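You operate a simulated robot arm through the tools that you are given. There is no shell and no other tool. Be economical: measure what you need, move in short steps, check, and stop when the job is done.

You are at the controls of a simulated two-armed robot. One attempt, no reset.

JOB
Pick up the brush from the top of the right motor table with one hand, pass it to the other hand and put it on the back of the sample bench.

It is judged by the outcome, as a careful person would: the job done as asked, and still so three seconds after it is handed in. It fails if anything else is knocked over, pushed out of place, dropped, spilled or broken.

ROBOT AND FRAMES
Two 7-joint arms with two-finger parallel grippers on one trunk, on a base that drives. Base frame: it is fixed to the floor where the robot stands at the start and does not move with it; the origin is under the middle of the robot, x ahead of it, y to its left, z up; the surface under the hand at the start is at about z = 760. Readings come in mm, rad, newtons and seconds.
The left shoulder is at the start at [9, 162, 1155], the right one opposite. With the tool pointing down near the work surface each hand reaches from about 100 to 660 mm from the robot's upright axis, wherever it stands, measured 20 degrees to its own side. Places, roughly: back of the sample bench (90x24 cm) [-2220, -1820, 800]. Payload 3.8 kg a hand.
Tool frame (each hand has its own): the origin (TCP) lies between the finger pads and is the grasp point; the fingertips stand 30 mm ahead of it; z points along the fingers, y is the line along which they close. Largest opening 110 mm; finger width 20, thickness 10; the body of the gripper, 48 by 112 mm, starts 55 mm behind the TCP.
Orientation is that of the tool frame in the base frame, as [roll, pitch, yaw] about the fixed x, y, z axes, in that order (R = Rz(yaw) Ry(pitch) Rx(roll)). With the fingers straight down and closing along the base's y, the tool's x points along the base's -x, its y along +y and its z along -z.

CONTROLS
- The arms move only by the tool jog_arm. It takes "left_increments", "right_increments" or both (then of equal length, played together; a hand with none holds still); each is a list of rows, each an object of numbers (a shift or turn left out is 0, a gripper value left out holds the last): "wx", "wy", "wz": the turn, a rotation vector about the tool's x, y, z in units of 8 degrees (1.0 is 8 degrees); "dx", "dy", "dz": the shift along the tool's x, y, z in units of 25 mm (1.0 is 25 mm); "claw": the gripper command, from -1 (shut) to 1 (fully open), values between in proportion. In form: [{"wx": .., "wy": .., "wz": .., "dx": .., "dy": .., "dz": .., "claw": ..}, ...]. A call has 1 to 12 rows; each row shifts and turns the commanded pose from where the row before left it, along the tool's axes as they then stand. A call with a number of a shift or a turn outside -1 to 1 is refused whole. Rows are played at 5 a second. More than 50 mm and 0.15 rad between two rows, or a gripper value outside its range, and nothing of the call is played. A pose out of reach is approached as far as the arm can. The call stops where the force on the tool passes 40 N (or 10 N more than at its start, if that is more) or the arm is blocked; 0.2 s more then pass. Each finger travels about 72 mm/s and halts on what it meets, pressing with about 34 N; the grip force reading is that of the motor and also rises with nothing between the fingers. The clock runs only during rows and for 0.2 s after the last one: add rows that do not move to give the fingers time. The reply holds the time, the measured pose of the TCP, the force on the tool along the base axes, the opening and the grip force, in the units named above and with some noise, with the torque about the TCP (base axes, N m) and any sound that the robot's microphone picked up, and new pictures: "show" is both (left out), scene, wrist or none (wrist: the cameras of the hands that moved).
- Cameras (640 x 400 px; columns grow to the right, rows downward): "scene" is now at [91.1, -21.8, 1291.1]; the picture's right is [-0.16, -0.99, -0.01], its down [-0.67, 0.11, -0.73] and it looks along [0.73, -0.11, -0.68] (base axes); focal length 256 px, centre (320, 200). "left" rides on the left gripper at [73, -17, -103] in its tool frame; the picture's right is [0.23, 0.97, 0.00], its down [-0.76, 0.18, -0.62] and it looks along [-0.61, 0.14, 0.78] (tool axes); focal length 222 px, centre (320, 200). "right" rides on the right gripper at [72, 17, -103] in its tool frame; the picture's right is [-0.23, 0.97, 0.00], its down [-0.76, -0.18, -0.62] and it looks along [-0.61, -0.14, 0.78] (tool axes); focal length 222 px, centre (320, 200). There is no depth. A picture from a camera that has moved, and an enlarged one, comes with that camera's place and axes in the base frame and with its lens.
- lift_body(by): slides the trunk up (or, below 0, down) by that many mm; the arms and the scene camera ride with it, the base frame stays. It gives what a move gives, with no picture.
- steer(legs): drives the robot by 1 to 6 legs, each [ahead, turn to the left] in mm and rad, along the robot's own axes; the way and the turn of a leg run together, so that a leg with both is an arc; at most 1500 mm and 3.142 rad a leg. The arms and the cameras ride along, it lands a little off, and it stops where it bumps. It gives what a move gives, and a new picture of the scene camera.
- head_to(pan, tilt): turns the head with the scene camera to pan (to the left, within 1.396 rad either way) and tilt (down, from -0.506 to 1.204), counted from straight ahead of the robot. It gives what a move gives, and a new picture of the scene camera.
- zoom(camera, box): a new picture of the part [left, top, right, bottom] of that camera's present view, enlarged. It takes no simulated time.
- sign_off(): hands the job in; it is judged then, once.

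Go step by step. Nothing tells you exact positions but the pictures and the camera data: compare them with the known pose of the tool, close in by small moves and look again before you grip or let go. The budget is 120 turns and 260 pictures, counting those below and the enlarged ones. Unless the task says otherwise, let go and move clear before handing in, and close with one line.

The tools are called after "Call:" as name(argument=value, ...) on one line, values as JSON. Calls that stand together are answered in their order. jog_arm: Moves the arms, as the interface text tells. Its arguments: {"type":"object","properties":{"left_increments":{"type":"array"},"right_increments":{"type":"array"},"show":{"type":"string","enum":["both","scene","wrist","none"]}},"required":[]} The other tools are called the same way: lift_body (by) slides the trunk up or down; steer (legs) drives the base; head_to (pan, tilt) turns the head that bears the scene camera; zoom (camera, box) takes an enlarged picture of a part of a camera's view; sign_off () hands the job in.

At the start:

```text
time: 0.0
left_ee_pos: [403.0, 77.9, 1005.0]
left_tool_rot: [3.135, 0.002, 3.139]
left_force: [0.1, 0.5, 0.6]
left_wrist_torque: [0.01, 0.01, 0.01]
left_opening: 109.9
left_finger_force: 0.0
right_ee_pos: [332.2, -253.6, 968.6]
right_tool_rot: [3.134, 0.009, 3.141]
right_force: [0.2, 0.3, 0.4]
right_wrist_torque: [0.0, 0.01, -0.01]
right_opening: 110.0
right_finger_force: 0.2
trunk travel left (down, up): [-250.0, 320.0]
robot x, y, heading: [2.4, 1.8, 0.003]
head pan, tilt: [-0.157, 0.756]
```

scene: 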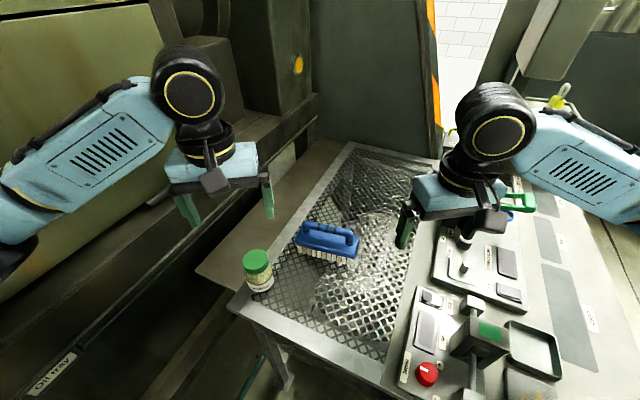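
right: 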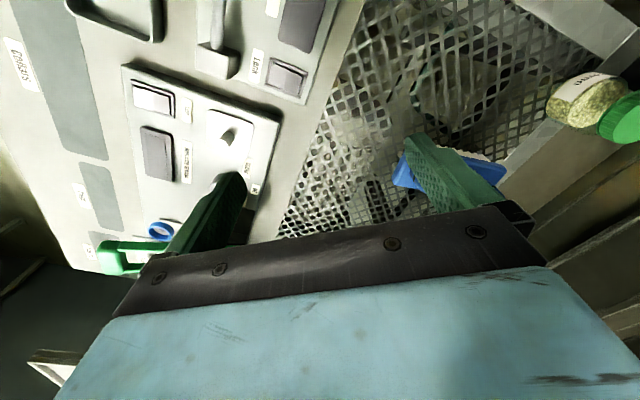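
left: 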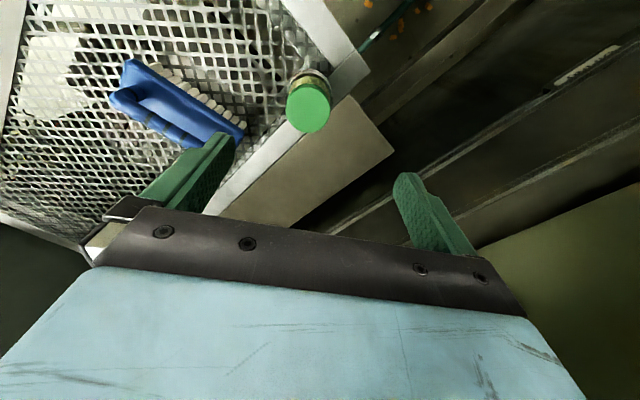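

I see a blue brush lying bristles down on the mesh table, at roughly [475, -100, 790], with a jar to its near left and a control panel to its right. I'll take a closer look before moving.

Call:
zoom(camera="scene", box=[230, 180, 430, 305])

Call:
zoom(camera="left", box=[60, 20, 300, 170])

```text
3.20 times, centred on (330, 242) of scene
camera zoom: at [91.1, -21.8, 1291.1], right [-0.16, -0.99, -0.01], down [-0.67, 0.11, -0.73], along [0.73, -0.11, -0.68], focal length 819 px, centre (288, 64)
```

zoom: 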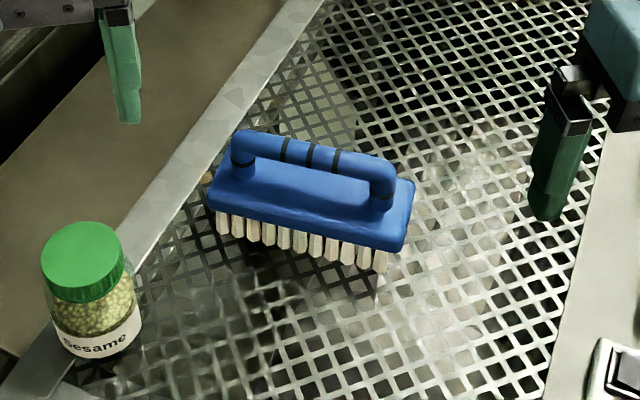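

```text
2.67 times, centred on (180, 95) of left
camera zoom: at [331.3, 59.1, 1109.7], right [-0.23, 0.97, 0.01], down [0.76, 0.17, 0.63], along [0.61, 0.15, -0.78], focal length 592 px, centre (693, 480)
```

zoom: 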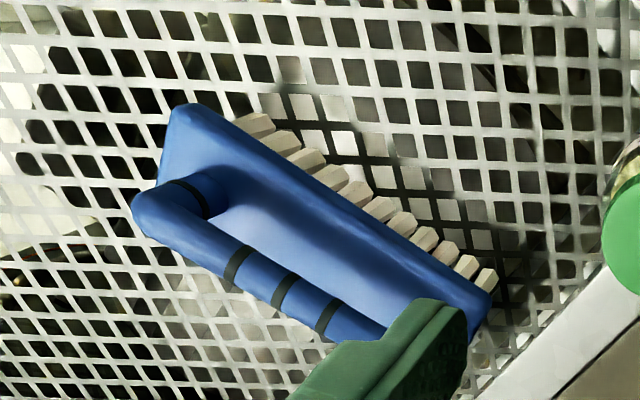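

The brush's long axis runs about [0.5, 0.87] in xy, and its handle bar is about 18 mm thick. My plan is for the right hand to grip the -y part of the handle, leaning outward. The left hand then takes the +y part. First I turn the right hand and draw the left hand back a little.

Call:
jog_arm(right_increments=[{"wz": -0.94}, {"wz": -0.94}, {"wz": -0.94}, {"wz": -0.94}, {"wz": -0.94}, {"wz": -0.94}, {"wz": -0.94}, {"wz": -0.94}, {"dx": -1}, {"dx": -1}, {"dx": -1, "dy": -1}, {"dx": -1, "dy": -1}], left_increments=[{"dx": 1}, {"dx": 1}, {"dx": 1}, {"dx": 1}, {"dy": 1}, {"dy": 1}, {}, {}, {}, {}, {}, {}])

```text
time: 2.8
left_ee_pos: [281.1, 66.9, 1012.6]
left_tool_rot: [-3.113, -0.009, 2.998]
left_force: [0.5, -0.9, -0.2]
left_wrist_torque: [0.02, 0.04, -0.02]
left_opening: 110.2
left_finger_force: 0.0
right_ee_pos: [423.2, -204.5, 969.5]
right_tool_rot: [-3.141, 0.021, -2.093]
right_force: [0.3, -0.6, 0.1]
right_wrist_torque: [0.03, 0.04, 0.0]
right_opening: 109.9
right_finger_force: 0.0
trunk travel left (down, up): [-250.0, 320.0]
robot x, y, heading: [-2.4, -4.1, -0.001]
head pan, tilt: [-0.157, 0.756]
stopped in row 12 (left hand): the arm was blocked; the commanded pose is now the measured one
camera scene: at [88.5, -40.8, 1292.9], right [-0.16, -0.99, -0.02], down [-0.67, 0.13, -0.73], along [0.73, -0.1, -0.68], focal length 256 px, centre (320, 200)
camera right: at [371.6, -260.4, 1070.6], right [-0.73, 0.68, 0.01], down [0.53, 0.56, 0.64], along [0.43, 0.47, -0.77], focal length 222 px, centre (320, 200)
camera left: at [209.3, 63.4, 1117.3], right [-0.09, 1.0, -0.03], down [0.79, 0.08, 0.61], along [0.61, 0.03, -0.79], focal length 222 px, centre (320, 200)
```

scene: 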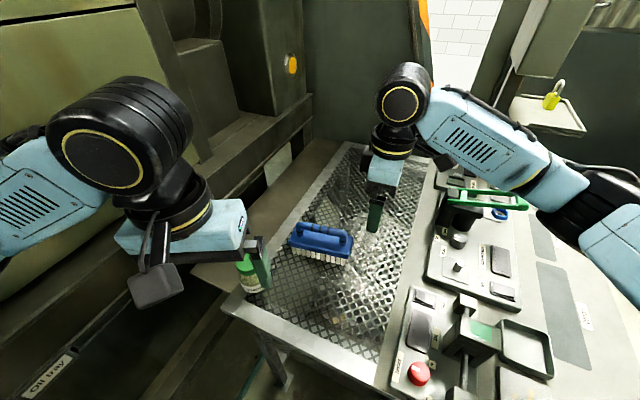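
right: 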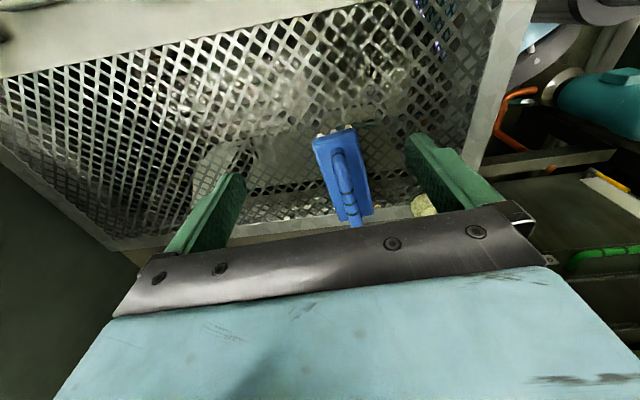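
left: 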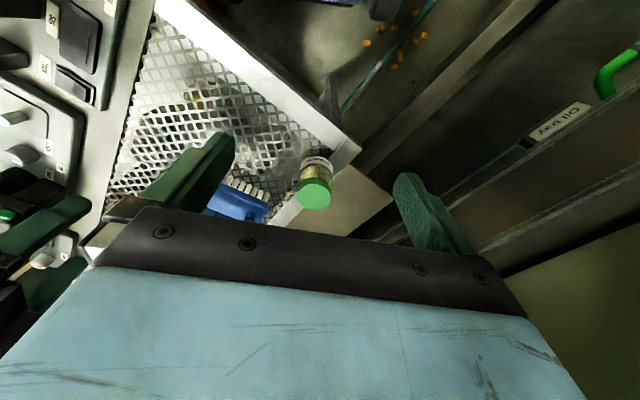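

The left arm got blocked, probably with its elbow against the machine on the left. I'll undo that move.

Call:
jog_arm(left_increments=[{"dy": -1}, {"dx": -1}, {"dx": -1, "dy": -0.5}, {"dx": -1}, {}], show="scene")

```text
time: 4.0
left_ee_pos: [361.7, 43.6, 1007.1]
left_tool_rot: [-3.097, -0.017, 3.016]
left_force: [-0.3, 0.6, 0.2]
left_wrist_torque: [0.0, 0.01, -0.03]
left_opening: 109.9
left_finger_force: 0.1
right_ee_pos: [432.6, -187.9, 967.2]
right_tool_rot: [-3.141, 0.003, -2.089]
right_force: [0.1, -0.5, 0.1]
right_wrist_torque: [0.0, 0.01, 0.01]
right_opening: 110.0
right_finger_force: 0.1
trunk travel left (down, up): [-250.0, 320.0]
robot x, y, heading: [4.0, -2.3, 0.002]
head pan, tilt: [-0.157, 0.756]
camera scene: at [100.1, -15.9, 1290.6], right [-0.16, -0.99, 0.0], down [-0.67, 0.11, -0.73], along [0.72, -0.11, -0.68], focal length 256 px, centre (320, 200)
```

scene: 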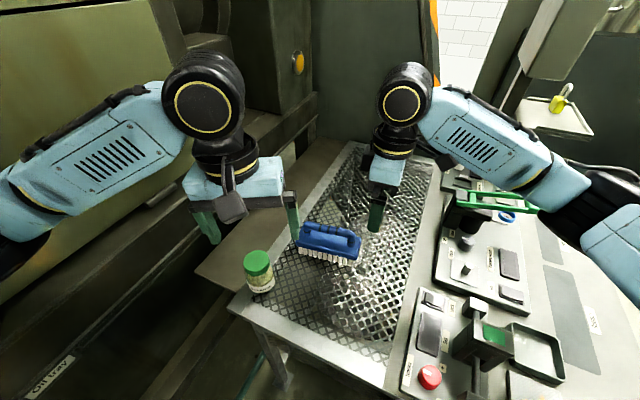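

The arm is free now. I put the handle centre near [465, -108, 835], so I'm moving the right hand above its -y half at z of about 905.

Call:
jog_arm(right_increments=[{"dx": -0.8, "dy": 0.15}, {"dx": -0.8, "dy": 0.15}, {"dx": -0.7, "dy": 0.14}, {"dz": 0.8}, {"dz": 0.8}, {"dz": 0.9}, {}])

```text
time: 5.6
left_ee_pos: [362.2, 44.0, 1005.4]
left_tool_rot: [-3.097, -0.019, 3.015]
left_force: [0.0, 0.2, 0.7]
left_wrist_torque: [0.04, 0.05, 0.0]
left_opening: 109.8
left_finger_force: 0.1
right_ee_pos: [452.7, -130.0, 901.2]
right_tool_rot: [-3.141, 0.001, -2.093]
right_force: [0.4, -0.6, 0.5]
right_wrist_torque: [-0.01, -0.02, -0.04]
right_opening: 109.9
right_finger_force: 0.1
trunk travel left (down, up): [-250.0, 320.0]
robot x, y, heading: [-2.5, 0.1, -0.003]
head pan, tilt: [-0.157, 0.756]
camera scene: at [100.8, -16.4, 1290.4], right [-0.16, -0.99, 0.0], down [-0.68, 0.11, -0.73], along [0.72, -0.11, -0.68], focal length 256 px, centre (320, 200)
camera right: at [401.9, -183.7, 1005.8], right [-0.73, 0.68, 0.0], down [0.53, 0.57, 0.62], along [0.43, 0.46, -0.78], focal length 222 px, centre (320, 200)
```

scene: 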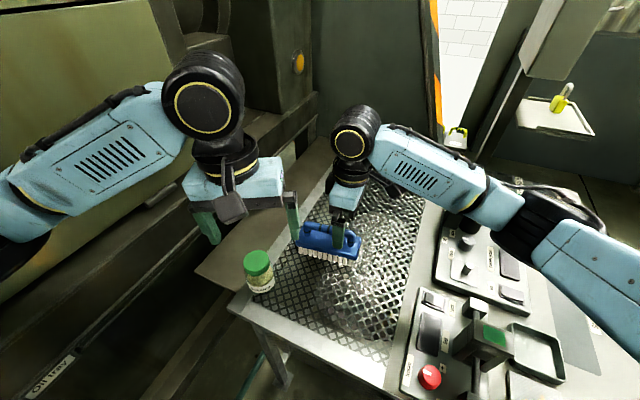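
right: 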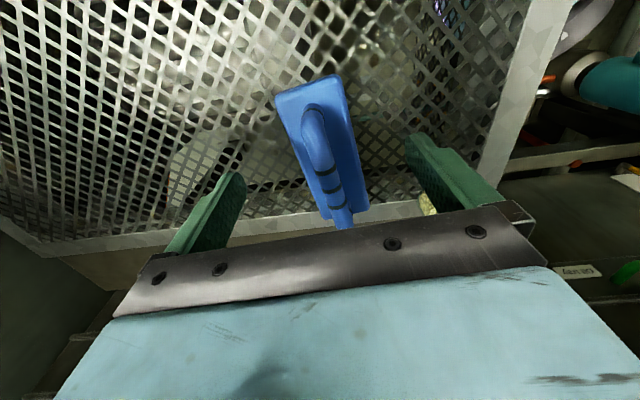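

The handle runs close to the finger midline. I'll shift 10 mm along it, descend to about 846 and lean the hand 20° outward.

Call:
jog_arm(right_increments=[{"dx": -0.4, "dy": -0.08}, {"dz": 0.7}, {"wy": -0.83}, {"wy": -0.83}, {"wy": -0.83}, {"dz": 0.7}, {"dz": 0.7}, {}])

Call:
zoom(camera="scene", box=[260, 190, 420, 290])

```text
time: 7.4
left_ee_pos: [360.5, 43.5, 1006.0]
left_tool_rot: [-3.098, -0.02, 3.017]
left_force: [-0.2, -0.1, -0.6]
left_wrist_torque: [0.02, 0.01, 0.01]
left_opening: 110.1
left_finger_force: 0.1
right_ee_pos: [463.9, -113.1, 853.6]
right_tool_rot: [-3.139, 0.351, -2.092]
right_force: [0.2, 0.0, 0.2]
right_wrist_torque: [-0.02, 0.02, 0.0]
right_opening: 110.2
right_finger_force: 0.1
trunk travel left (down, up): [-250.0, 320.0]
robot x, y, heading: [0.3, -0.4, 0.001]
head pan, tilt: [-0.157, 0.756]
camera scene: at [100.9, -16.4, 1290.3], right [-0.16, -0.99, 0.0], down [-0.68, 0.11, -0.73], along [0.72, -0.11, -0.68], focal length 256 px, centre (320, 200)
camera right: at [397.9, -193.9, 926.6], right [-0.74, 0.67, 0.08], down [0.4, 0.35, 0.85], along [0.54, 0.66, -0.53], focal length 222 px, centre (320, 200)
```

scene: 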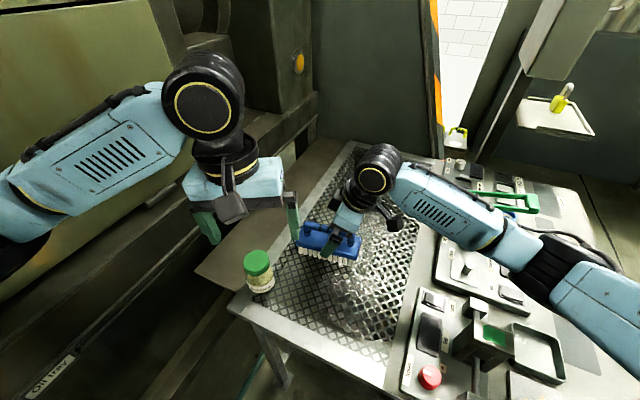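
right: 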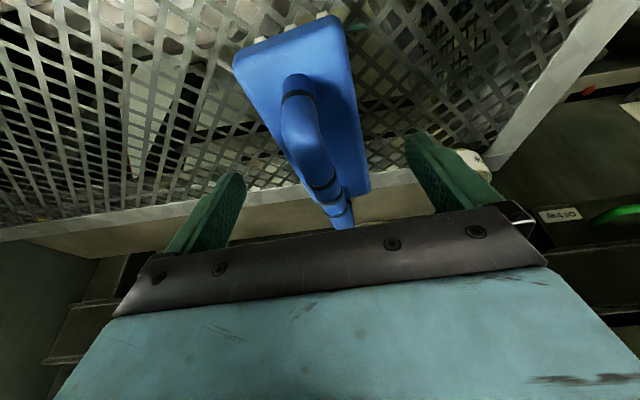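

```text
4.00 times, centred on (340, 240) of scene
camera zoom: at [100.9, -16.4, 1290.3], right [-0.16, -0.99, 0.0], down [-0.68, 0.11, -0.73], along [0.72, -0.11, -0.68], focal length 1023 px, centre (240, 40)
```

zoom: 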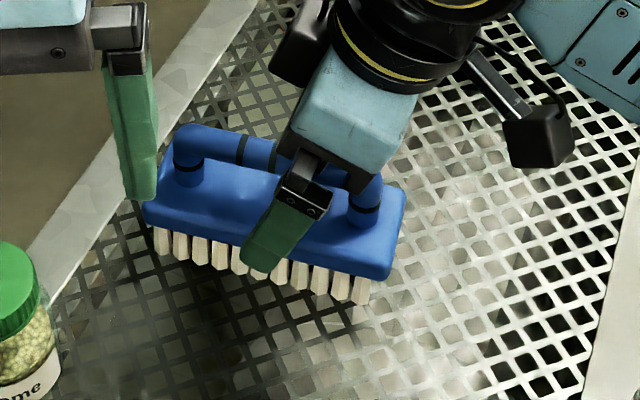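

The fingers straddle the handle. I'll settle 10 mm lower and slightly toward the -y end, then close.

Call:
jog_arm(right_increments=[{"dx": 0.44, "dy": -0.12, "dz": 0.26}, {}], show="none")

Call:
zoom(camera="scene", box=[260, 190, 420, 290])

Call:
zoom(camera="right", box=[160, 0, 480, 200])

```text
time: 8.0
left_ee_pos: [360.1, 43.3, 1005.9]
left_tool_rot: [-3.099, -0.018, 3.016]
left_force: [0.1, 0.3, -0.4]
left_wrist_torque: [0.01, 0.0, -0.04]
left_opening: 109.7
left_finger_force: 0.0
right_ee_pos: [463.1, -120.8, 843.9]
right_tool_rot: [3.141, 0.348, -2.091]
right_force: [-0.1, -0.4, -0.6]
right_wrist_torque: [-0.01, 0.01, -0.01]
right_opening: 110.1
right_finger_force: 0.1
trunk travel left (down, up): [-250.0, 320.0]
robot x, y, heading: [-2.6, -2.2, -0.003]
head pan, tilt: [-0.157, 0.756]
```

```text
4.00 times, centred on (340, 240) of scene
camera zoom: at [100.9, -16.4, 1290.3], right [-0.16, -0.99, 0.0], down [-0.68, 0.11, -0.73], along [0.72, -0.11, -0.68], focal length 1023 px, centre (240, 40)
```

zoom: 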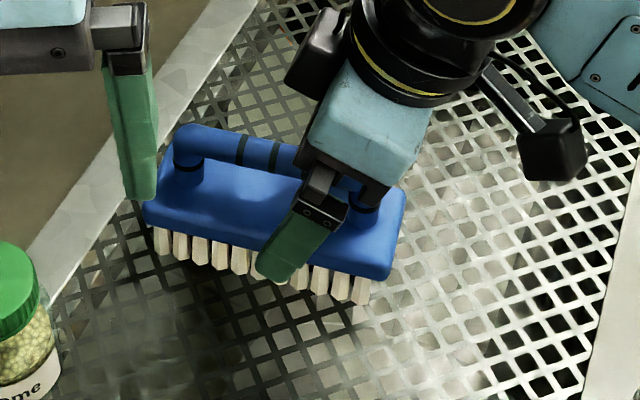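

```text
2.00 times, centred on (320, 100) of right
camera zoom: at [396.9, -202.2, 916.8], right [-0.74, 0.67, 0.08], down [0.4, 0.35, 0.85], along [0.54, 0.66, -0.53], focal length 444 px, centre (320, 400)
```

zoom: 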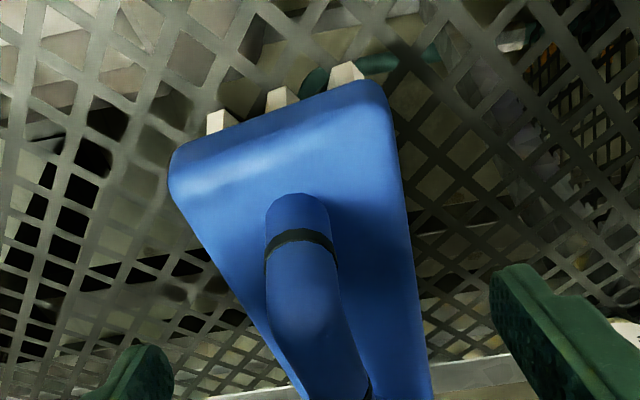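

The handle is centred between the fingers. I'm closing now; the opening will tell whether I hold the bar (about 20 mm) or have caught the block.

Call:
jog_arm(right_increments=[{"claw": -1}, {}, {}, {}, {}, {}, {}], show="wrist")

Call:
zoom(camera="scene", box=[260, 190, 420, 290])

```text
time: 9.6
left_ee_pos: [361.5, 43.6, 1005.8]
left_tool_rot: [-3.099, -0.02, 3.017]
left_force: [-0.3, 0.4, 1.0]
left_wrist_torque: [0.0, 0.01, 0.01]
left_opening: 110.0
left_finger_force: 0.1
right_ee_pos: [463.4, -121.2, 843.2]
right_tool_rot: [-3.141, 0.347, -2.091]
right_force: [0.1, -0.1, 0.1]
right_wrist_torque: [0.0, 0.01, 0.0]
right_opening: 17.1
right_finger_force: 33.8
trunk travel left (down, up): [-250.0, 320.0]
robot x, y, heading: [-2.0, -0.0, -0.001]
head pan, tilt: [-0.157, 0.756]
camera right: at [396.9, -202.3, 916.9], right [-0.74, 0.67, 0.08], down [0.4, 0.35, 0.85], along [0.54, 0.66, -0.53], focal length 222 px, centre (320, 200)
```

right: 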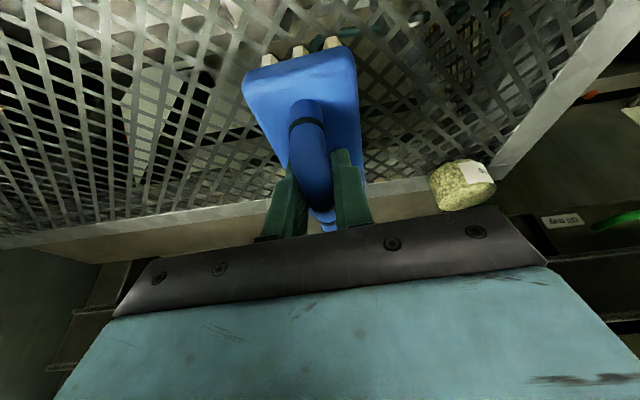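

```text
4.00 times, centred on (340, 240) of scene
camera zoom: at [100.9, -16.4, 1290.4], right [-0.16, -0.99, 0.0], down [-0.68, 0.11, -0.73], along [0.72, -0.11, -0.68], focal length 1023 px, centre (240, 40)
```

zoom: 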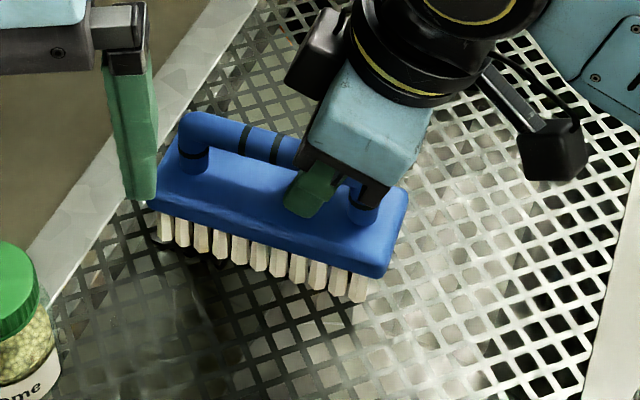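

The bar is gripped, with an opening of 17 mm. Next I lift the brush straight up about 120 mm.

Call:
jog_arm(right_increments=[{"dx": -0.27, "dz": -0.75}, {"dx": -0.27, "dz": -0.75}, {"dx": -0.27, "dz": -0.75}, {"dx": -0.27, "dz": -0.75}, {"dx": -0.27, "dz": -0.75}, {"dx": -0.27, "dz": -0.75}, {}])

```text
time: 11.2
left_ee_pos: [361.2, 43.3, 1006.0]
left_tool_rot: [-3.099, -0.019, 3.016]
left_force: [0.4, 0.6, 0.0]
left_wrist_torque: [0.0, -0.02, -0.01]
left_opening: 110.3
left_finger_force: 0.1
right_ee_pos: [461.5, -121.7, 964.0]
right_tool_rot: [-3.14, 0.348, -2.09]
right_force: [0.1, 0.0, -1.5]
right_wrist_torque: [-0.01, 0.04, 0.01]
right_opening: 17.1
right_finger_force: 33.9
trunk travel left (down, up): [-250.0, 320.0]
robot x, y, heading: [-2.9, 0.5, 0.001]
head pan, tilt: [-0.157, 0.756]
camera scene: at [100.8, -16.4, 1290.4], right [-0.16, -0.99, 0.0], down [-0.68, 0.11, -0.73], along [0.72, -0.11, -0.68], focal length 256 px, centre (320, 200)
camera right: at [395.9, -202.8, 1037.5], right [-0.74, 0.67, 0.08], down [0.4, 0.35, 0.85], along [0.54, 0.66, -0.53], focal length 222 px, centre (320, 200)
```

scene: 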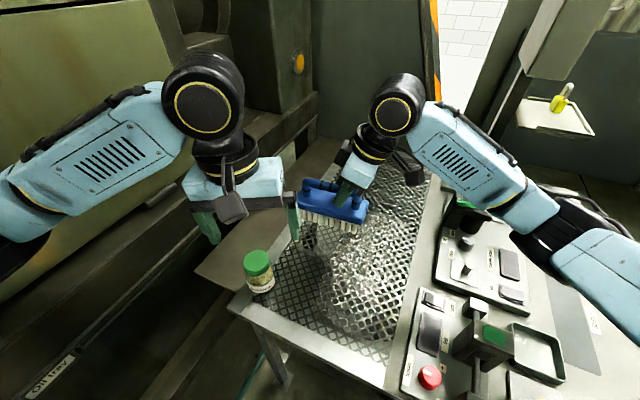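
right: 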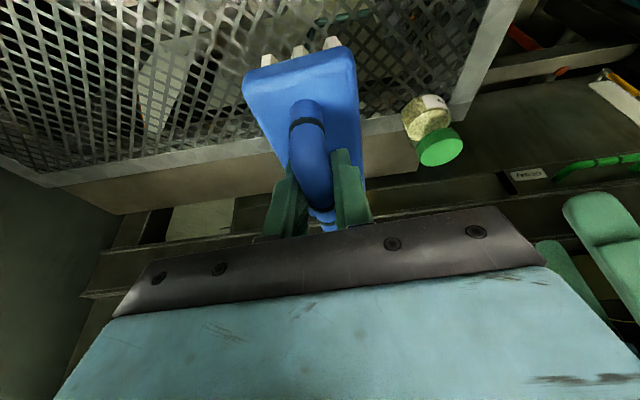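

The brush is up and held securely; it weighs only about 1.5 N. I'll look around with the head before driving.

Call:
head_to(pan=-1.39, tilt=0.45)

Call:
head_to(pan=1.39, tilt=0.6)

```text
time: 12.6
left_ee_pos: [361.0, 43.4, 1007.4]
left_tool_rot: [-3.097, -0.019, 3.015]
left_force: [-0.4, -0.3, 0.1]
left_wrist_torque: [0.01, 0.04, 0.01]
left_opening: 110.1
left_finger_force: 0.1
right_ee_pos: [462.7, -121.1, 965.2]
right_tool_rot: [3.142, 0.35, -2.089]
right_force: [0.2, -0.3, -1.9]
right_wrist_torque: [-0.03, 0.04, 0.02]
right_opening: 17.2
right_finger_force: 34.4
trunk travel left (down, up): [-250.0, 320.0]
robot x, y, heading: [-1.6, -4.8, -0.004]
head pan, tilt: [-1.389, 0.45]
camera scene: at [35.7, -93.8, 1316.9], right [-0.98, -0.18, 0.0], down [-0.08, 0.43, -0.9], along [0.16, -0.88, -0.44], focal length 256 px, centre (320, 200)
```

scene: 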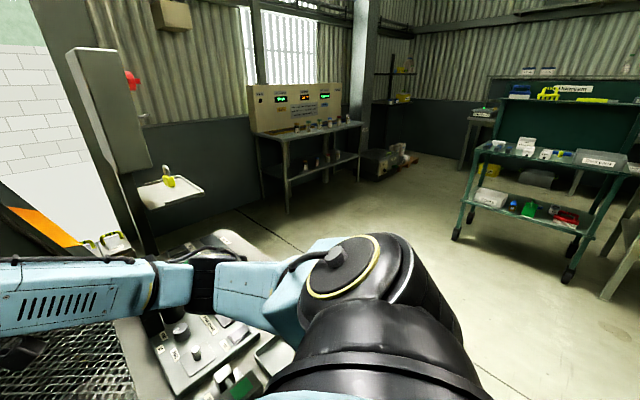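

```text
time: 15.1
left_ee_pos: [360.7, 43.9, 1005.7]
left_tool_rot: [-3.098, -0.019, 3.016]
left_force: [0.1, 0.4, -0.2]
left_wrist_torque: [0.0, 0.03, -0.01]
left_opening: 110.0
left_finger_force: 0.0
right_ee_pos: [462.7, -121.5, 965.3]
right_tool_rot: [-3.141, 0.349, -2.092]
right_force: [-0.2, -0.4, -1.2]
right_wrist_torque: [-0.06, 0.05, -0.02]
right_opening: 17.1
right_finger_force: 33.8
trunk travel left (down, up): [-250.0, 320.0]
robot x, y, heading: [-5.3, 2.2, -0.002]
head pan, tilt: [1.389, 0.6]
camera scene: at [35.3, 83.6, 1303.7], right [0.98, -0.18, 0.0], down [-0.1, -0.55, -0.83], along [0.15, 0.81, -0.56], focal length 256 px, centre (320, 200)
```

scene: 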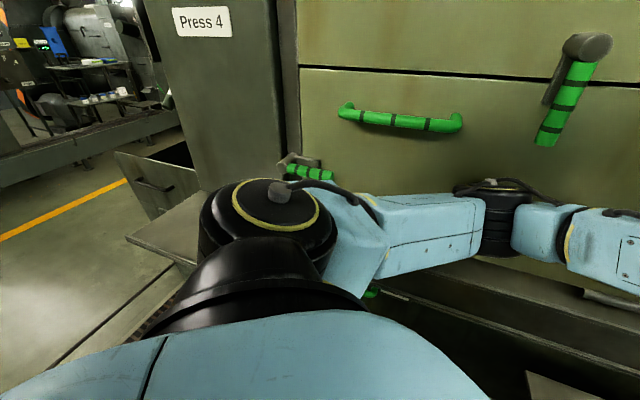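

The press with its handles is on my left, the panel is ahead and to the right, and there is open floor behind right with a green cart or bench further off. I'll reverse straight out before turning.

Call:
steer(legs=[[-350, 0]])

Call:
head_to(pan=-1.39, tilt=0.5)

```text
time: 17.3
left_ee_pos: [13.8, 47.1, 1005.9]
left_tool_rot: [-3.098, -0.019, 3.019]
left_force: [0.2, -0.2, -0.4]
left_wrist_torque: [-0.02, -0.06, -0.02]
left_opening: 109.9
left_finger_force: 0.1
right_ee_pos: [116.2, -116.5, 964.6]
right_tool_rot: [-3.14, 0.347, -2.089]
right_force: [-0.3, -0.3, -1.2]
right_wrist_torque: [-0.05, 0.02, -0.06]
right_opening: 16.9
right_finger_force: 34.3
trunk travel left (down, up): [-250.0, 320.0]
robot x, y, heading: [-347.0, -4.2, 0.002]
head pan, tilt: [1.389, 0.6]
camera scene: at [-311.4, 86.0, 1303.5], right [0.98, -0.18, 0.0], down [-0.1, -0.56, -0.83], along [0.15, 0.81, -0.56], focal length 256 px, centre (320, 200)
```

scene: 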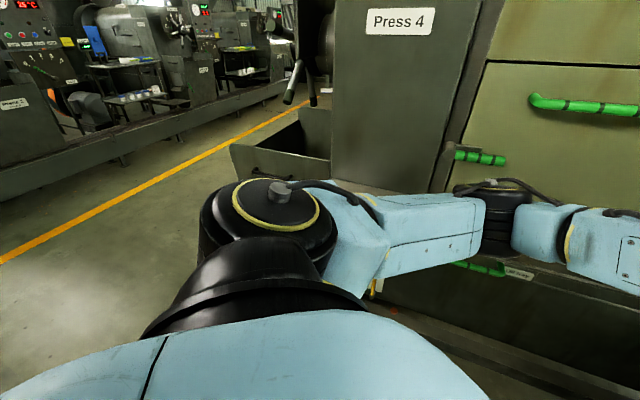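

```text
time: 19.8
left_ee_pos: [16.0, 46.6, 1005.2]
left_tool_rot: [-3.094, -0.018, 3.02]
left_force: [0.9, 0.4, -0.1]
left_wrist_torque: [-0.01, 0.02, -0.02]
left_opening: 109.9
left_finger_force: 0.0
right_ee_pos: [115.5, -117.6, 963.8]
right_tool_rot: [-3.141, 0.347, -2.088]
right_force: [-0.2, -0.2, -1.6]
right_wrist_torque: [-0.03, 0.03, -0.03]
right_opening: 17.1
right_finger_force: 34.6
trunk travel left (down, up): [-250.0, 320.0]
robot x, y, heading: [-350.2, -0.6, 0.001]
head pan, tilt: [-1.389, 0.499]
camera scene: at [-309.8, -90.4, 1312.6], right [-0.98, -0.18, 0.0], down [-0.09, 0.47, -0.88], along [0.16, -0.86, -0.48], focal length 256 px, centre (320, 200)
```

scene: 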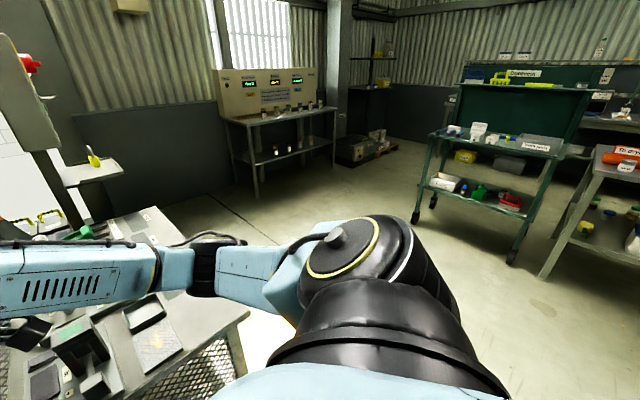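

The aisle is clear, so I'll reverse further and then turn right to see the bench.

Call:
steer(legs=[[-350, 0], [0, -1.2]])

Call:
head_to(pan=-0.9, tilt=0.35)

```text
time: 20.6
left_ee_pos: [5.7, 42.5, 1005.4]
left_tool_rot: [-3.095, -0.023, 3.014]
left_force: [0.0, 0.1, 0.1]
left_wrist_torque: [0.0, 0.04, 0.04]
left_opening: 109.9
left_finger_force: 0.1
right_ee_pos: [104.6, -122.4, 964.6]
right_tool_rot: [3.141, 0.348, -2.092]
right_force: [0.0, 0.6, -1.9]
right_wrist_torque: [-0.04, 0.02, 0.02]
right_opening: 16.9
right_finger_force: 34.4
trunk travel left (down, up): [-250.0, 320.0]
robot x, y, heading: [-359.1, -1.3, -0.004]
head pan, tilt: [-1.389, 0.499]
stopped in leg 1: the robot was blocked; the commanded pose is now the measured one
camera scene: at [-321.1, -92.5, 1312.5], right [-0.98, -0.18, 0.0], down [-0.09, 0.47, -0.88], along [0.15, -0.86, -0.48], focal length 256 px, centre (320, 200)
```

scene: 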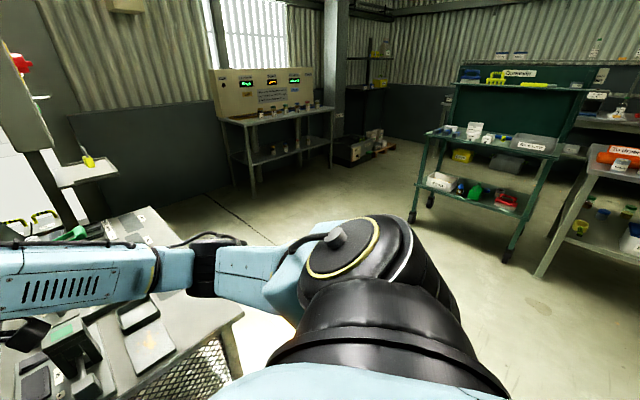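

```text
time: 21.6
left_ee_pos: [4.5, 42.4, 1005.0]
left_tool_rot: [-3.098, -0.021, 3.015]
left_force: [0.2, 0.8, 0.8]
left_wrist_torque: [0.01, 0.0, -0.01]
left_opening: 110.2
left_finger_force: 0.0
right_ee_pos: [104.1, -122.5, 964.5]
right_tool_rot: [-3.141, 0.348, -2.091]
right_force: [0.8, 0.2, -1.7]
right_wrist_torque: [-0.03, -0.01, 0.0]
right_opening: 17.1
right_finger_force: 34.0
trunk travel left (down, up): [-250.0, 320.0]
robot x, y, heading: [-356.1, -1.6, -0.0]
head pan, tilt: [-0.901, 0.351]
camera scene: at [-280.2, -75.7, 1326.2], right [-0.79, -0.62, 0.0], down [-0.21, 0.27, -0.94], along [0.58, -0.74, -0.34], focal length 256 px, centre (320, 200)
```

scene: 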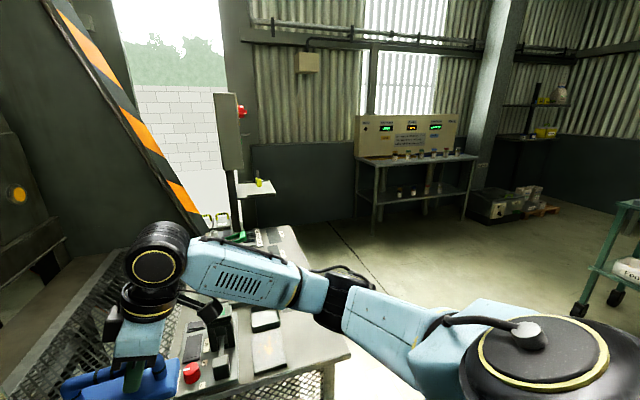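

Something stopped the reverse after about 9 mm. I'll check the left side, where the press handles are, before doing anything else.

Call:
head_to(pan=1.39, tilt=0.9)

Call:
head_to(pan=-1.39, tilt=1.1)

```text
time: 23.7
left_ee_pos: [4.8, 43.2, 1004.4]
left_tool_rot: [-3.097, -0.022, 3.015]
left_force: [0.6, 0.0, -0.1]
left_wrist_torque: [0.01, 0.01, 0.01]
left_opening: 110.0
left_finger_force: 0.1
right_ee_pos: [104.2, -121.4, 963.7]
right_tool_rot: [3.141, 0.347, -2.092]
right_force: [0.1, 0.0, -1.7]
right_wrist_torque: [-0.05, 0.03, -0.07]
right_opening: 16.9
right_finger_force: 33.9
trunk travel left (down, up): [-250.0, 320.0]
robot x, y, heading: [-360.1, -2.3, -0.004]
head pan, tilt: [1.389, 0.901]
camera scene: at [-323.7, 71.7, 1278.7], right [0.98, -0.18, 0.0], down [-0.14, -0.77, -0.62], along [0.11, 0.61, -0.78], focal length 256 px, centre (320, 200)
```

scene: 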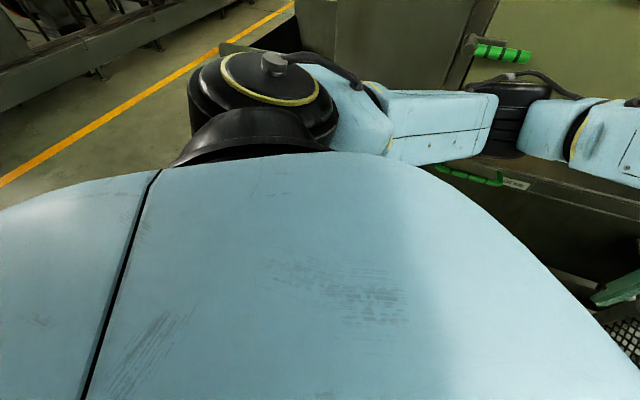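

```text
time: 26.1
left_ee_pos: [3.8, 43.0, 1005.6]
left_tool_rot: [-3.094, -0.023, 3.013]
left_force: [0.2, 0.3, 0.3]
left_wrist_torque: [0.02, -0.01, -0.01]
left_opening: 109.9
left_finger_force: 0.0
right_ee_pos: [104.2, -121.1, 964.5]
right_tool_rot: [-3.14, 0.348, -2.093]
right_force: [-0.9, 0.0, -1.2]
right_wrist_torque: [-0.07, 0.06, 0.0]
right_opening: 17.2
right_finger_force: 33.9
trunk travel left (down, up): [-250.0, 320.0]
robot x, y, heading: [-361.3, -1.7, -0.002]
head pan, tilt: [-1.389, 1.1]
camera scene: at [-326.5, -64.7, 1264.9], right [-0.98, -0.18, 0.0], down [-0.16, 0.88, -0.45], along [0.08, -0.45, -0.89], focal length 256 px, centre (320, 200)
```

scene: 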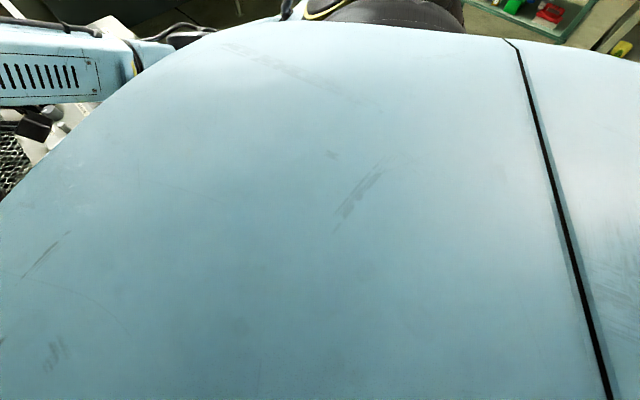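

My left arm is clear of the press, so whatever blocked me sits low behind the base. I'll go forward a little, raise the trunk so the hands clear the panel, and turn right to look behind.

Call:
lift_body(by=150)

Call:
steer(legs=[[60, 0], [0, -0.6]])

Call:
head_to(pan=-1.39, tilt=0.5)

```text
time: 27.9
left_ee_pos: [4.5, 43.8, 1155.2]
left_tool_rot: [-3.097, -0.02, 3.013]
left_force: [0.4, 1.2, -0.6]
left_wrist_torque: [-0.02, -0.02, 0.03]
left_opening: 110.3
left_finger_force: 0.0
right_ee_pos: [104.2, -121.6, 1114.1]
right_tool_rot: [-3.141, 0.347, -2.093]
right_force: [1.0, -0.6, -1.5]
right_wrist_torque: [-0.06, 0.02, 0.0]
right_opening: 16.8
right_finger_force: 34.2
trunk travel left (down, up): [-400.0, 170.0]
robot x, y, heading: [-359.5, -0.5, -0.002]
head pan, tilt: [-1.389, 1.1]
```

```text
time: 30.5
left_ee_pos: [25.9, -171.3, 1156.5]
left_tool_rot: [-3.096, -0.022, 2.411]
left_force: [0.4, 0.5, 0.2]
left_wrist_torque: [-0.01, -0.04, 0.0]
left_opening: 110.0
left_finger_force: 0.1
right_ee_pos: [15.3, -364.8, 1115.2]
right_tool_rot: [3.141, 0.347, -2.693]
right_force: [-0.7, 0.3, -1.2]
right_wrist_torque: [0.01, 0.03, -0.01]
right_opening: 17.2
right_finger_force: 34.1
trunk travel left (down, up): [-400.0, 170.0]
robot x, y, heading: [-300.6, -0.6, -0.604]
head pan, tilt: [-1.389, 1.1]
camera scene: at [-307.9, -72.5, 1414.9], right [-0.91, 0.41, 0.0], down [0.37, 0.81, -0.45], along [-0.19, -0.41, -0.89], focal length 256 px, centre (320, 200)
```

scene: 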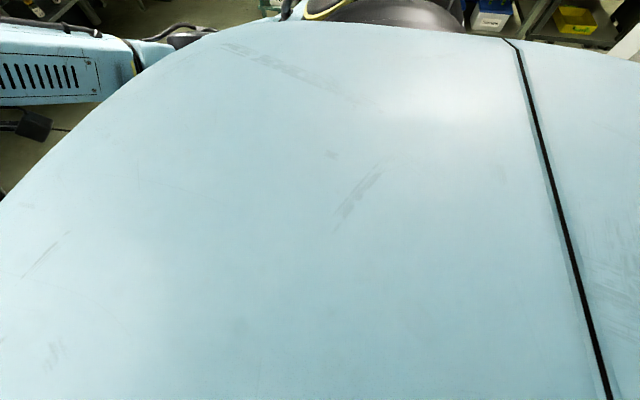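

```text
time: 31.5
left_ee_pos: [25.7, -170.5, 1154.8]
left_tool_rot: [-3.096, -0.02, 2.414]
left_force: [0.5, 0.6, -0.3]
left_wrist_torque: [0.04, -0.01, 0.03]
left_opening: 110.1
left_finger_force: 0.0
right_ee_pos: [14.8, -364.1, 1115.2]
right_tool_rot: [-3.141, 0.348, -2.694]
right_force: [-0.4, -0.1, -1.7]
right_wrist_torque: [0.0, 0.01, 0.02]
right_opening: 16.9
right_finger_force: 34.4
trunk travel left (down, up): [-400.0, 170.0]
robot x, y, heading: [-301.0, -0.7, -0.603]
head pan, tilt: [-1.389, 0.499]
camera scene: at [-319.1, -97.6, 1462.5], right [-0.91, 0.41, 0.0], down [0.2, 0.44, -0.88], along [-0.36, -0.8, -0.48], focal length 256 px, centre (320, 200)
```

scene: 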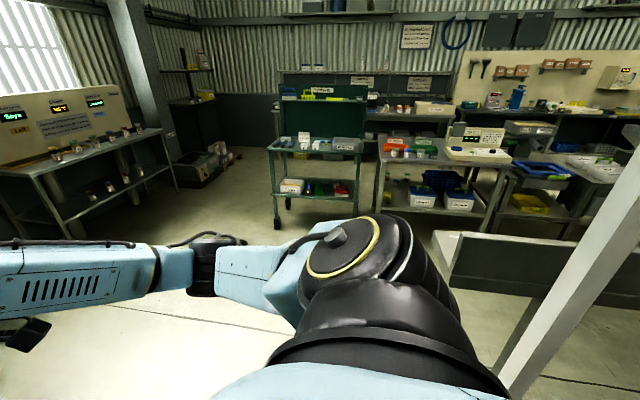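

There's a post and a panel close behind on the right. I'll zoom in to identify them.

Call:
zoom(camera="scene", box=[400, 100, 640, 400])

Call:
zoom(camera="scene", box=[260, 40, 640, 240])

```text
1.33 times, centred on (520, 250) of scene
camera zoom: at [-319.1, -97.6, 1462.5], right [-0.91, 0.41, 0.0], down [0.2, 0.44, -0.88], along [-0.36, -0.8, -0.48], focal length 341 px, centre (53, 133)
```

zoom: 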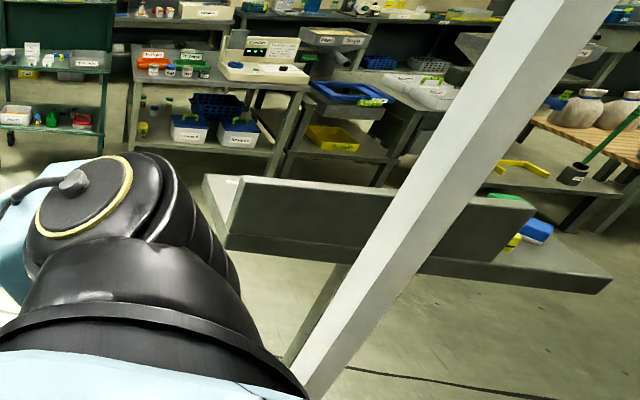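

```text
1.68 times, centred on (450, 140) of scene
camera zoom: at [-319.1, -97.6, 1462.5], right [-0.91, 0.41, 0.0], down [0.2, 0.44, -0.88], along [-0.36, -0.8, -0.48], focal length 431 px, centre (101, 301)
```

zoom: 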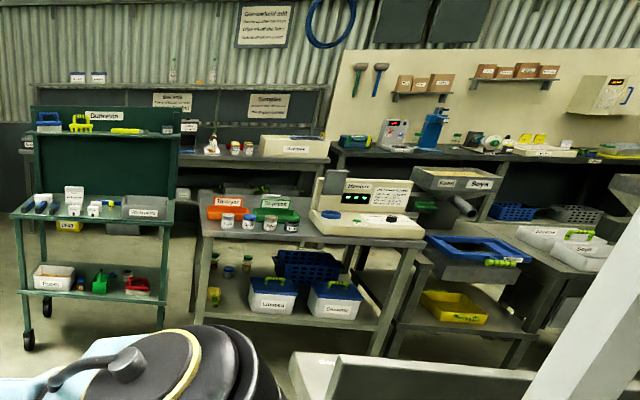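

A post with a small shelf stands behind me. I'll raise the trunk to get parallax and judge how far away it is.

Call:
lift_body(by=160)

Call:
zoom(camera="scene", box=[400, 100, 640, 400])

```text
time: 33.4
left_ee_pos: [25.4, -170.7, 1314.5]
left_tool_rot: [-3.094, -0.021, 2.412]
left_force: [-0.6, 1.0, 0.5]
left_wrist_torque: [0.03, 0.01, 0.0]
left_opening: 110.0
left_finger_force: 0.1
right_ee_pos: [14.0, -364.1, 1274.1]
right_tool_rot: [3.141, 0.347, -2.693]
right_force: [0.1, 0.4, -1.8]
right_wrist_torque: [-0.02, 0.04, -0.01]
right_opening: 16.9
right_finger_force: 33.6
trunk travel left (down, up): [-560.0, 10.0]
robot x, y, heading: [-301.3, -2.5, -0.61]
head pan, tilt: [-1.389, 0.499]
```

```text
1.33 times, centred on (520, 250) of scene
camera zoom: at [-319.0, -97.7, 1622.5], right [-0.91, 0.41, 0.0], down [0.2, 0.44, -0.88], along [-0.36, -0.8, -0.48], focal length 341 px, centre (53, 133)
```

zoom: 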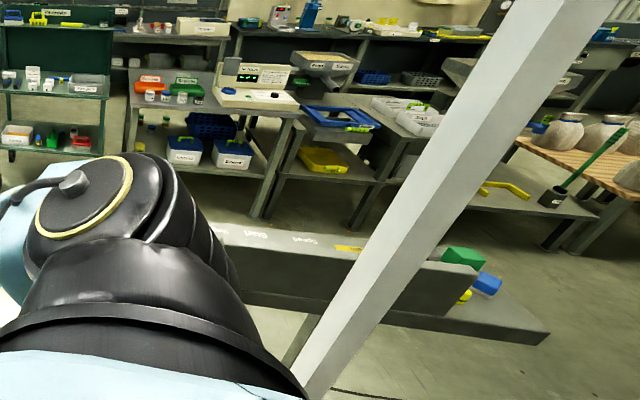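

The shelf is at about z 940, but the post looks nearer. I'll creep forward 60 mm and use the sideways parallax to range it.

Call:
zoom(camera="scene", box=[440, 200, 640, 400])

Call:
steer(legs=[[60, 0]])

Call:
zoom(camera="scene", box=[440, 200, 640, 400])

```text
2.00 times, centred on (540, 300) of scene
camera zoom: at [-319.0, -97.7, 1622.5], right [-0.91, 0.41, 0.0], down [0.2, 0.44, -0.88], along [-0.36, -0.8, -0.48], focal length 512 px, centre (-120, 0)
```

zoom: 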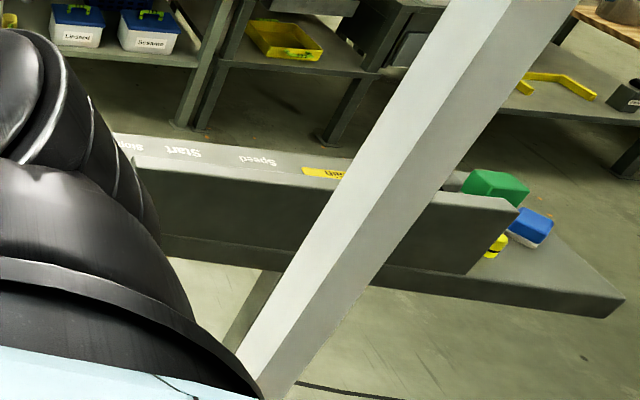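

```text
time: 34.3
left_ee_pos: [74.4, -204.6, 1314.6]
left_tool_rot: [-3.097, -0.021, 2.412]
left_force: [0.1, -0.5, 0.5]
left_wrist_torque: [0.01, 0.02, 0.02]
left_opening: 110.0
left_finger_force: 0.1
right_ee_pos: [62.9, -397.4, 1274.0]
right_tool_rot: [3.14, 0.345, -2.695]
right_force: [0.0, -0.5, -1.2]
right_wrist_torque: [-0.01, 0.05, 0.01]
right_opening: 17.0
right_finger_force: 34.9
trunk travel left (down, up): [-560.0, 10.0]
robot x, y, heading: [-252.3, -32.8, -0.612]
head pan, tilt: [-1.389, 0.499]
camera scene: at [-270.9, -131.1, 1622.6], right [-0.91, 0.41, 0.0], down [0.2, 0.44, -0.88], along [-0.36, -0.8, -0.48], focal length 256 px, centre (320, 200)
```

scene: 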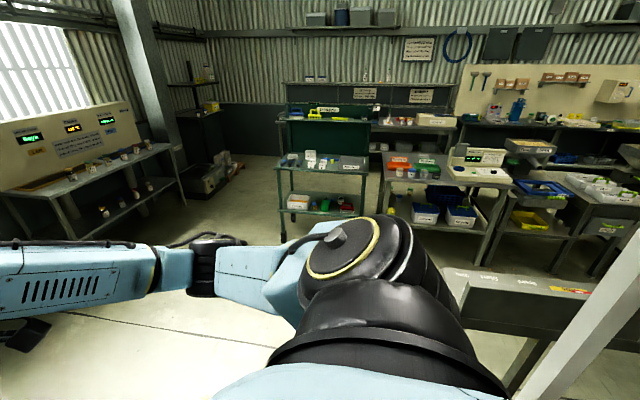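

```text
2.00 times, centred on (540, 300) of scene
camera zoom: at [-270.9, -131.1, 1622.6], right [-0.91, 0.41, 0.0], down [0.2, 0.44, -0.88], along [-0.36, -0.8, -0.48], focal length 512 px, centre (-120, 0)
```

zoom: 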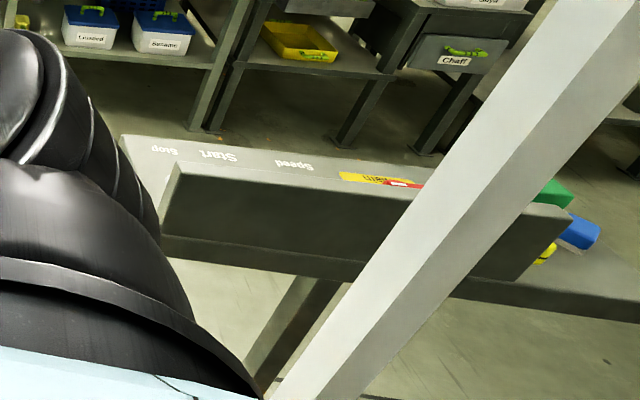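

The post stands near [-900, -230], about 680 mm from my axis, so the elbow clears it. I'll keep turning right in small steps.

Call:
steer(legs=[[0, -0.6]])

Call:
head_to(pan=-0.9, tilt=0.6)

```text
time: 36.4
left_ee_pos: [-79.2, -358.9, 1314.5]
left_tool_rot: [-3.096, -0.02, 1.808]
left_force: [-0.8, -0.3, 0.5]
left_wrist_torque: [0.0, -0.03, 0.0]
left_opening: 109.9
left_finger_force: 0.0
right_ee_pos: [-198.5, -511.6, 1275.1]
right_tool_rot: [3.141, 0.347, 2.983]
right_force: [0.0, 0.1, -0.8]
right_wrist_torque: [0.01, 0.03, -0.06]
right_opening: 17.1
right_finger_force: 34.3
trunk travel left (down, up): [-560.0, 10.0]
robot x, y, heading: [-251.5, -34.3, -1.207]
head pan, tilt: [-1.389, 0.499]
camera scene: at [-321.8, -102.6, 1622.6], right [-0.52, 0.86, 0.0], down [0.41, 0.25, -0.88], along [-0.75, -0.45, -0.48], focal length 256 px, centre (320, 200)
```

scene: 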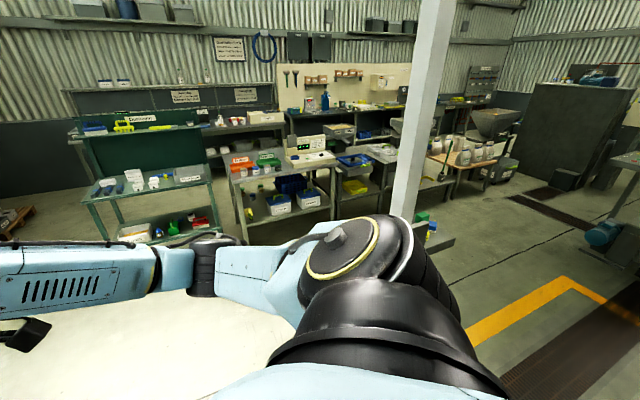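

```text
time: 37.3
left_ee_pos: [-78.9, -358.7, 1314.5]
left_tool_rot: [-3.094, -0.021, 1.808]
left_force: [-0.3, 0.0, 0.2]
left_wrist_torque: [-0.01, -0.02, 0.03]
left_opening: 110.0
left_finger_force: 0.1
right_ee_pos: [-198.5, -511.7, 1274.2]
right_tool_rot: [-3.141, 0.347, 2.984]
right_force: [1.0, 0.0, -0.2]
right_wrist_torque: [-0.02, 0.03, -0.02]
right_opening: 16.7
right_finger_force: 34.2
trunk travel left (down, up): [-560.0, 10.0]
robot x, y, heading: [-251.3, -38.5, -1.211]
head pan, tilt: [-0.901, 0.6]
camera scene: at [-289.1, -131.3, 1613.5], right [-0.86, 0.52, 0.0], down [0.29, 0.48, -0.83], along [-0.43, -0.71, -0.56], focal length 256 px, centre (320, 200)
```

scene: 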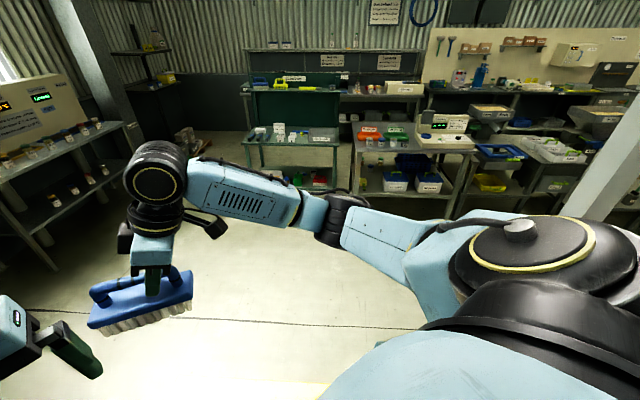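

There's open floor ahead. The target [-2220, -1820, 800] projects to about pixel (401, 128), which is on the bench with the orange and green trays. I'll zoom in there.

Call:
zoom(camera="scene", box=[240, 60, 540, 230])

Call:
zoom(camera="scene", box=[340, 70, 490, 170])

```text
2.13 times, centred on (390, 145) of scene
camera zoom: at [-289.1, -131.3, 1613.5], right [-0.86, 0.52, 0.0], down [0.29, 0.48, -0.83], along [-0.43, -0.71, -0.56], focal length 546 px, centre (171, 317)
```

zoom: 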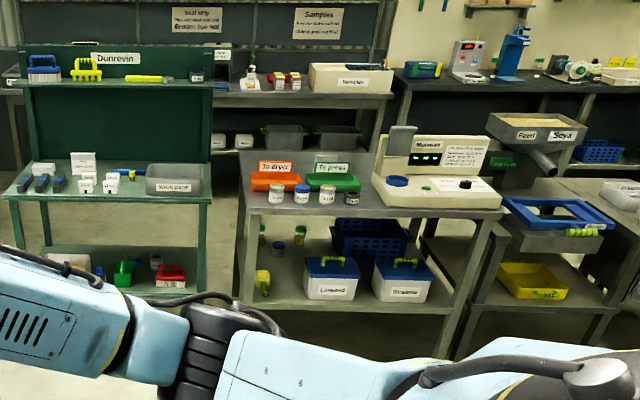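

```text
4.00 times, centred on (415, 120) of scene
camera zoom: at [-289.1, -131.3, 1613.5], right [-0.86, 0.52, 0.0], down [0.29, 0.48, -0.83], along [-0.43, -0.71, -0.56], focal length 1023 px, centre (-60, 520)
```

zoom: 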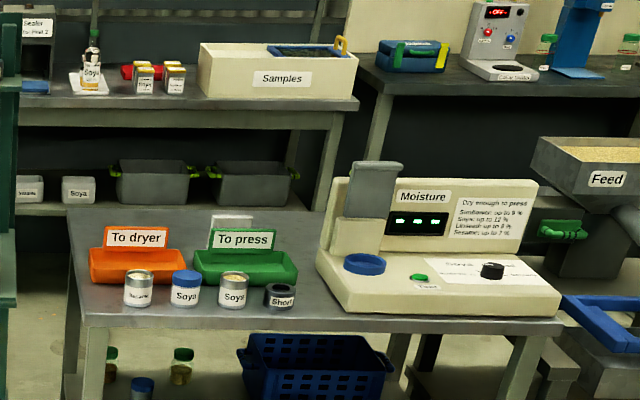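

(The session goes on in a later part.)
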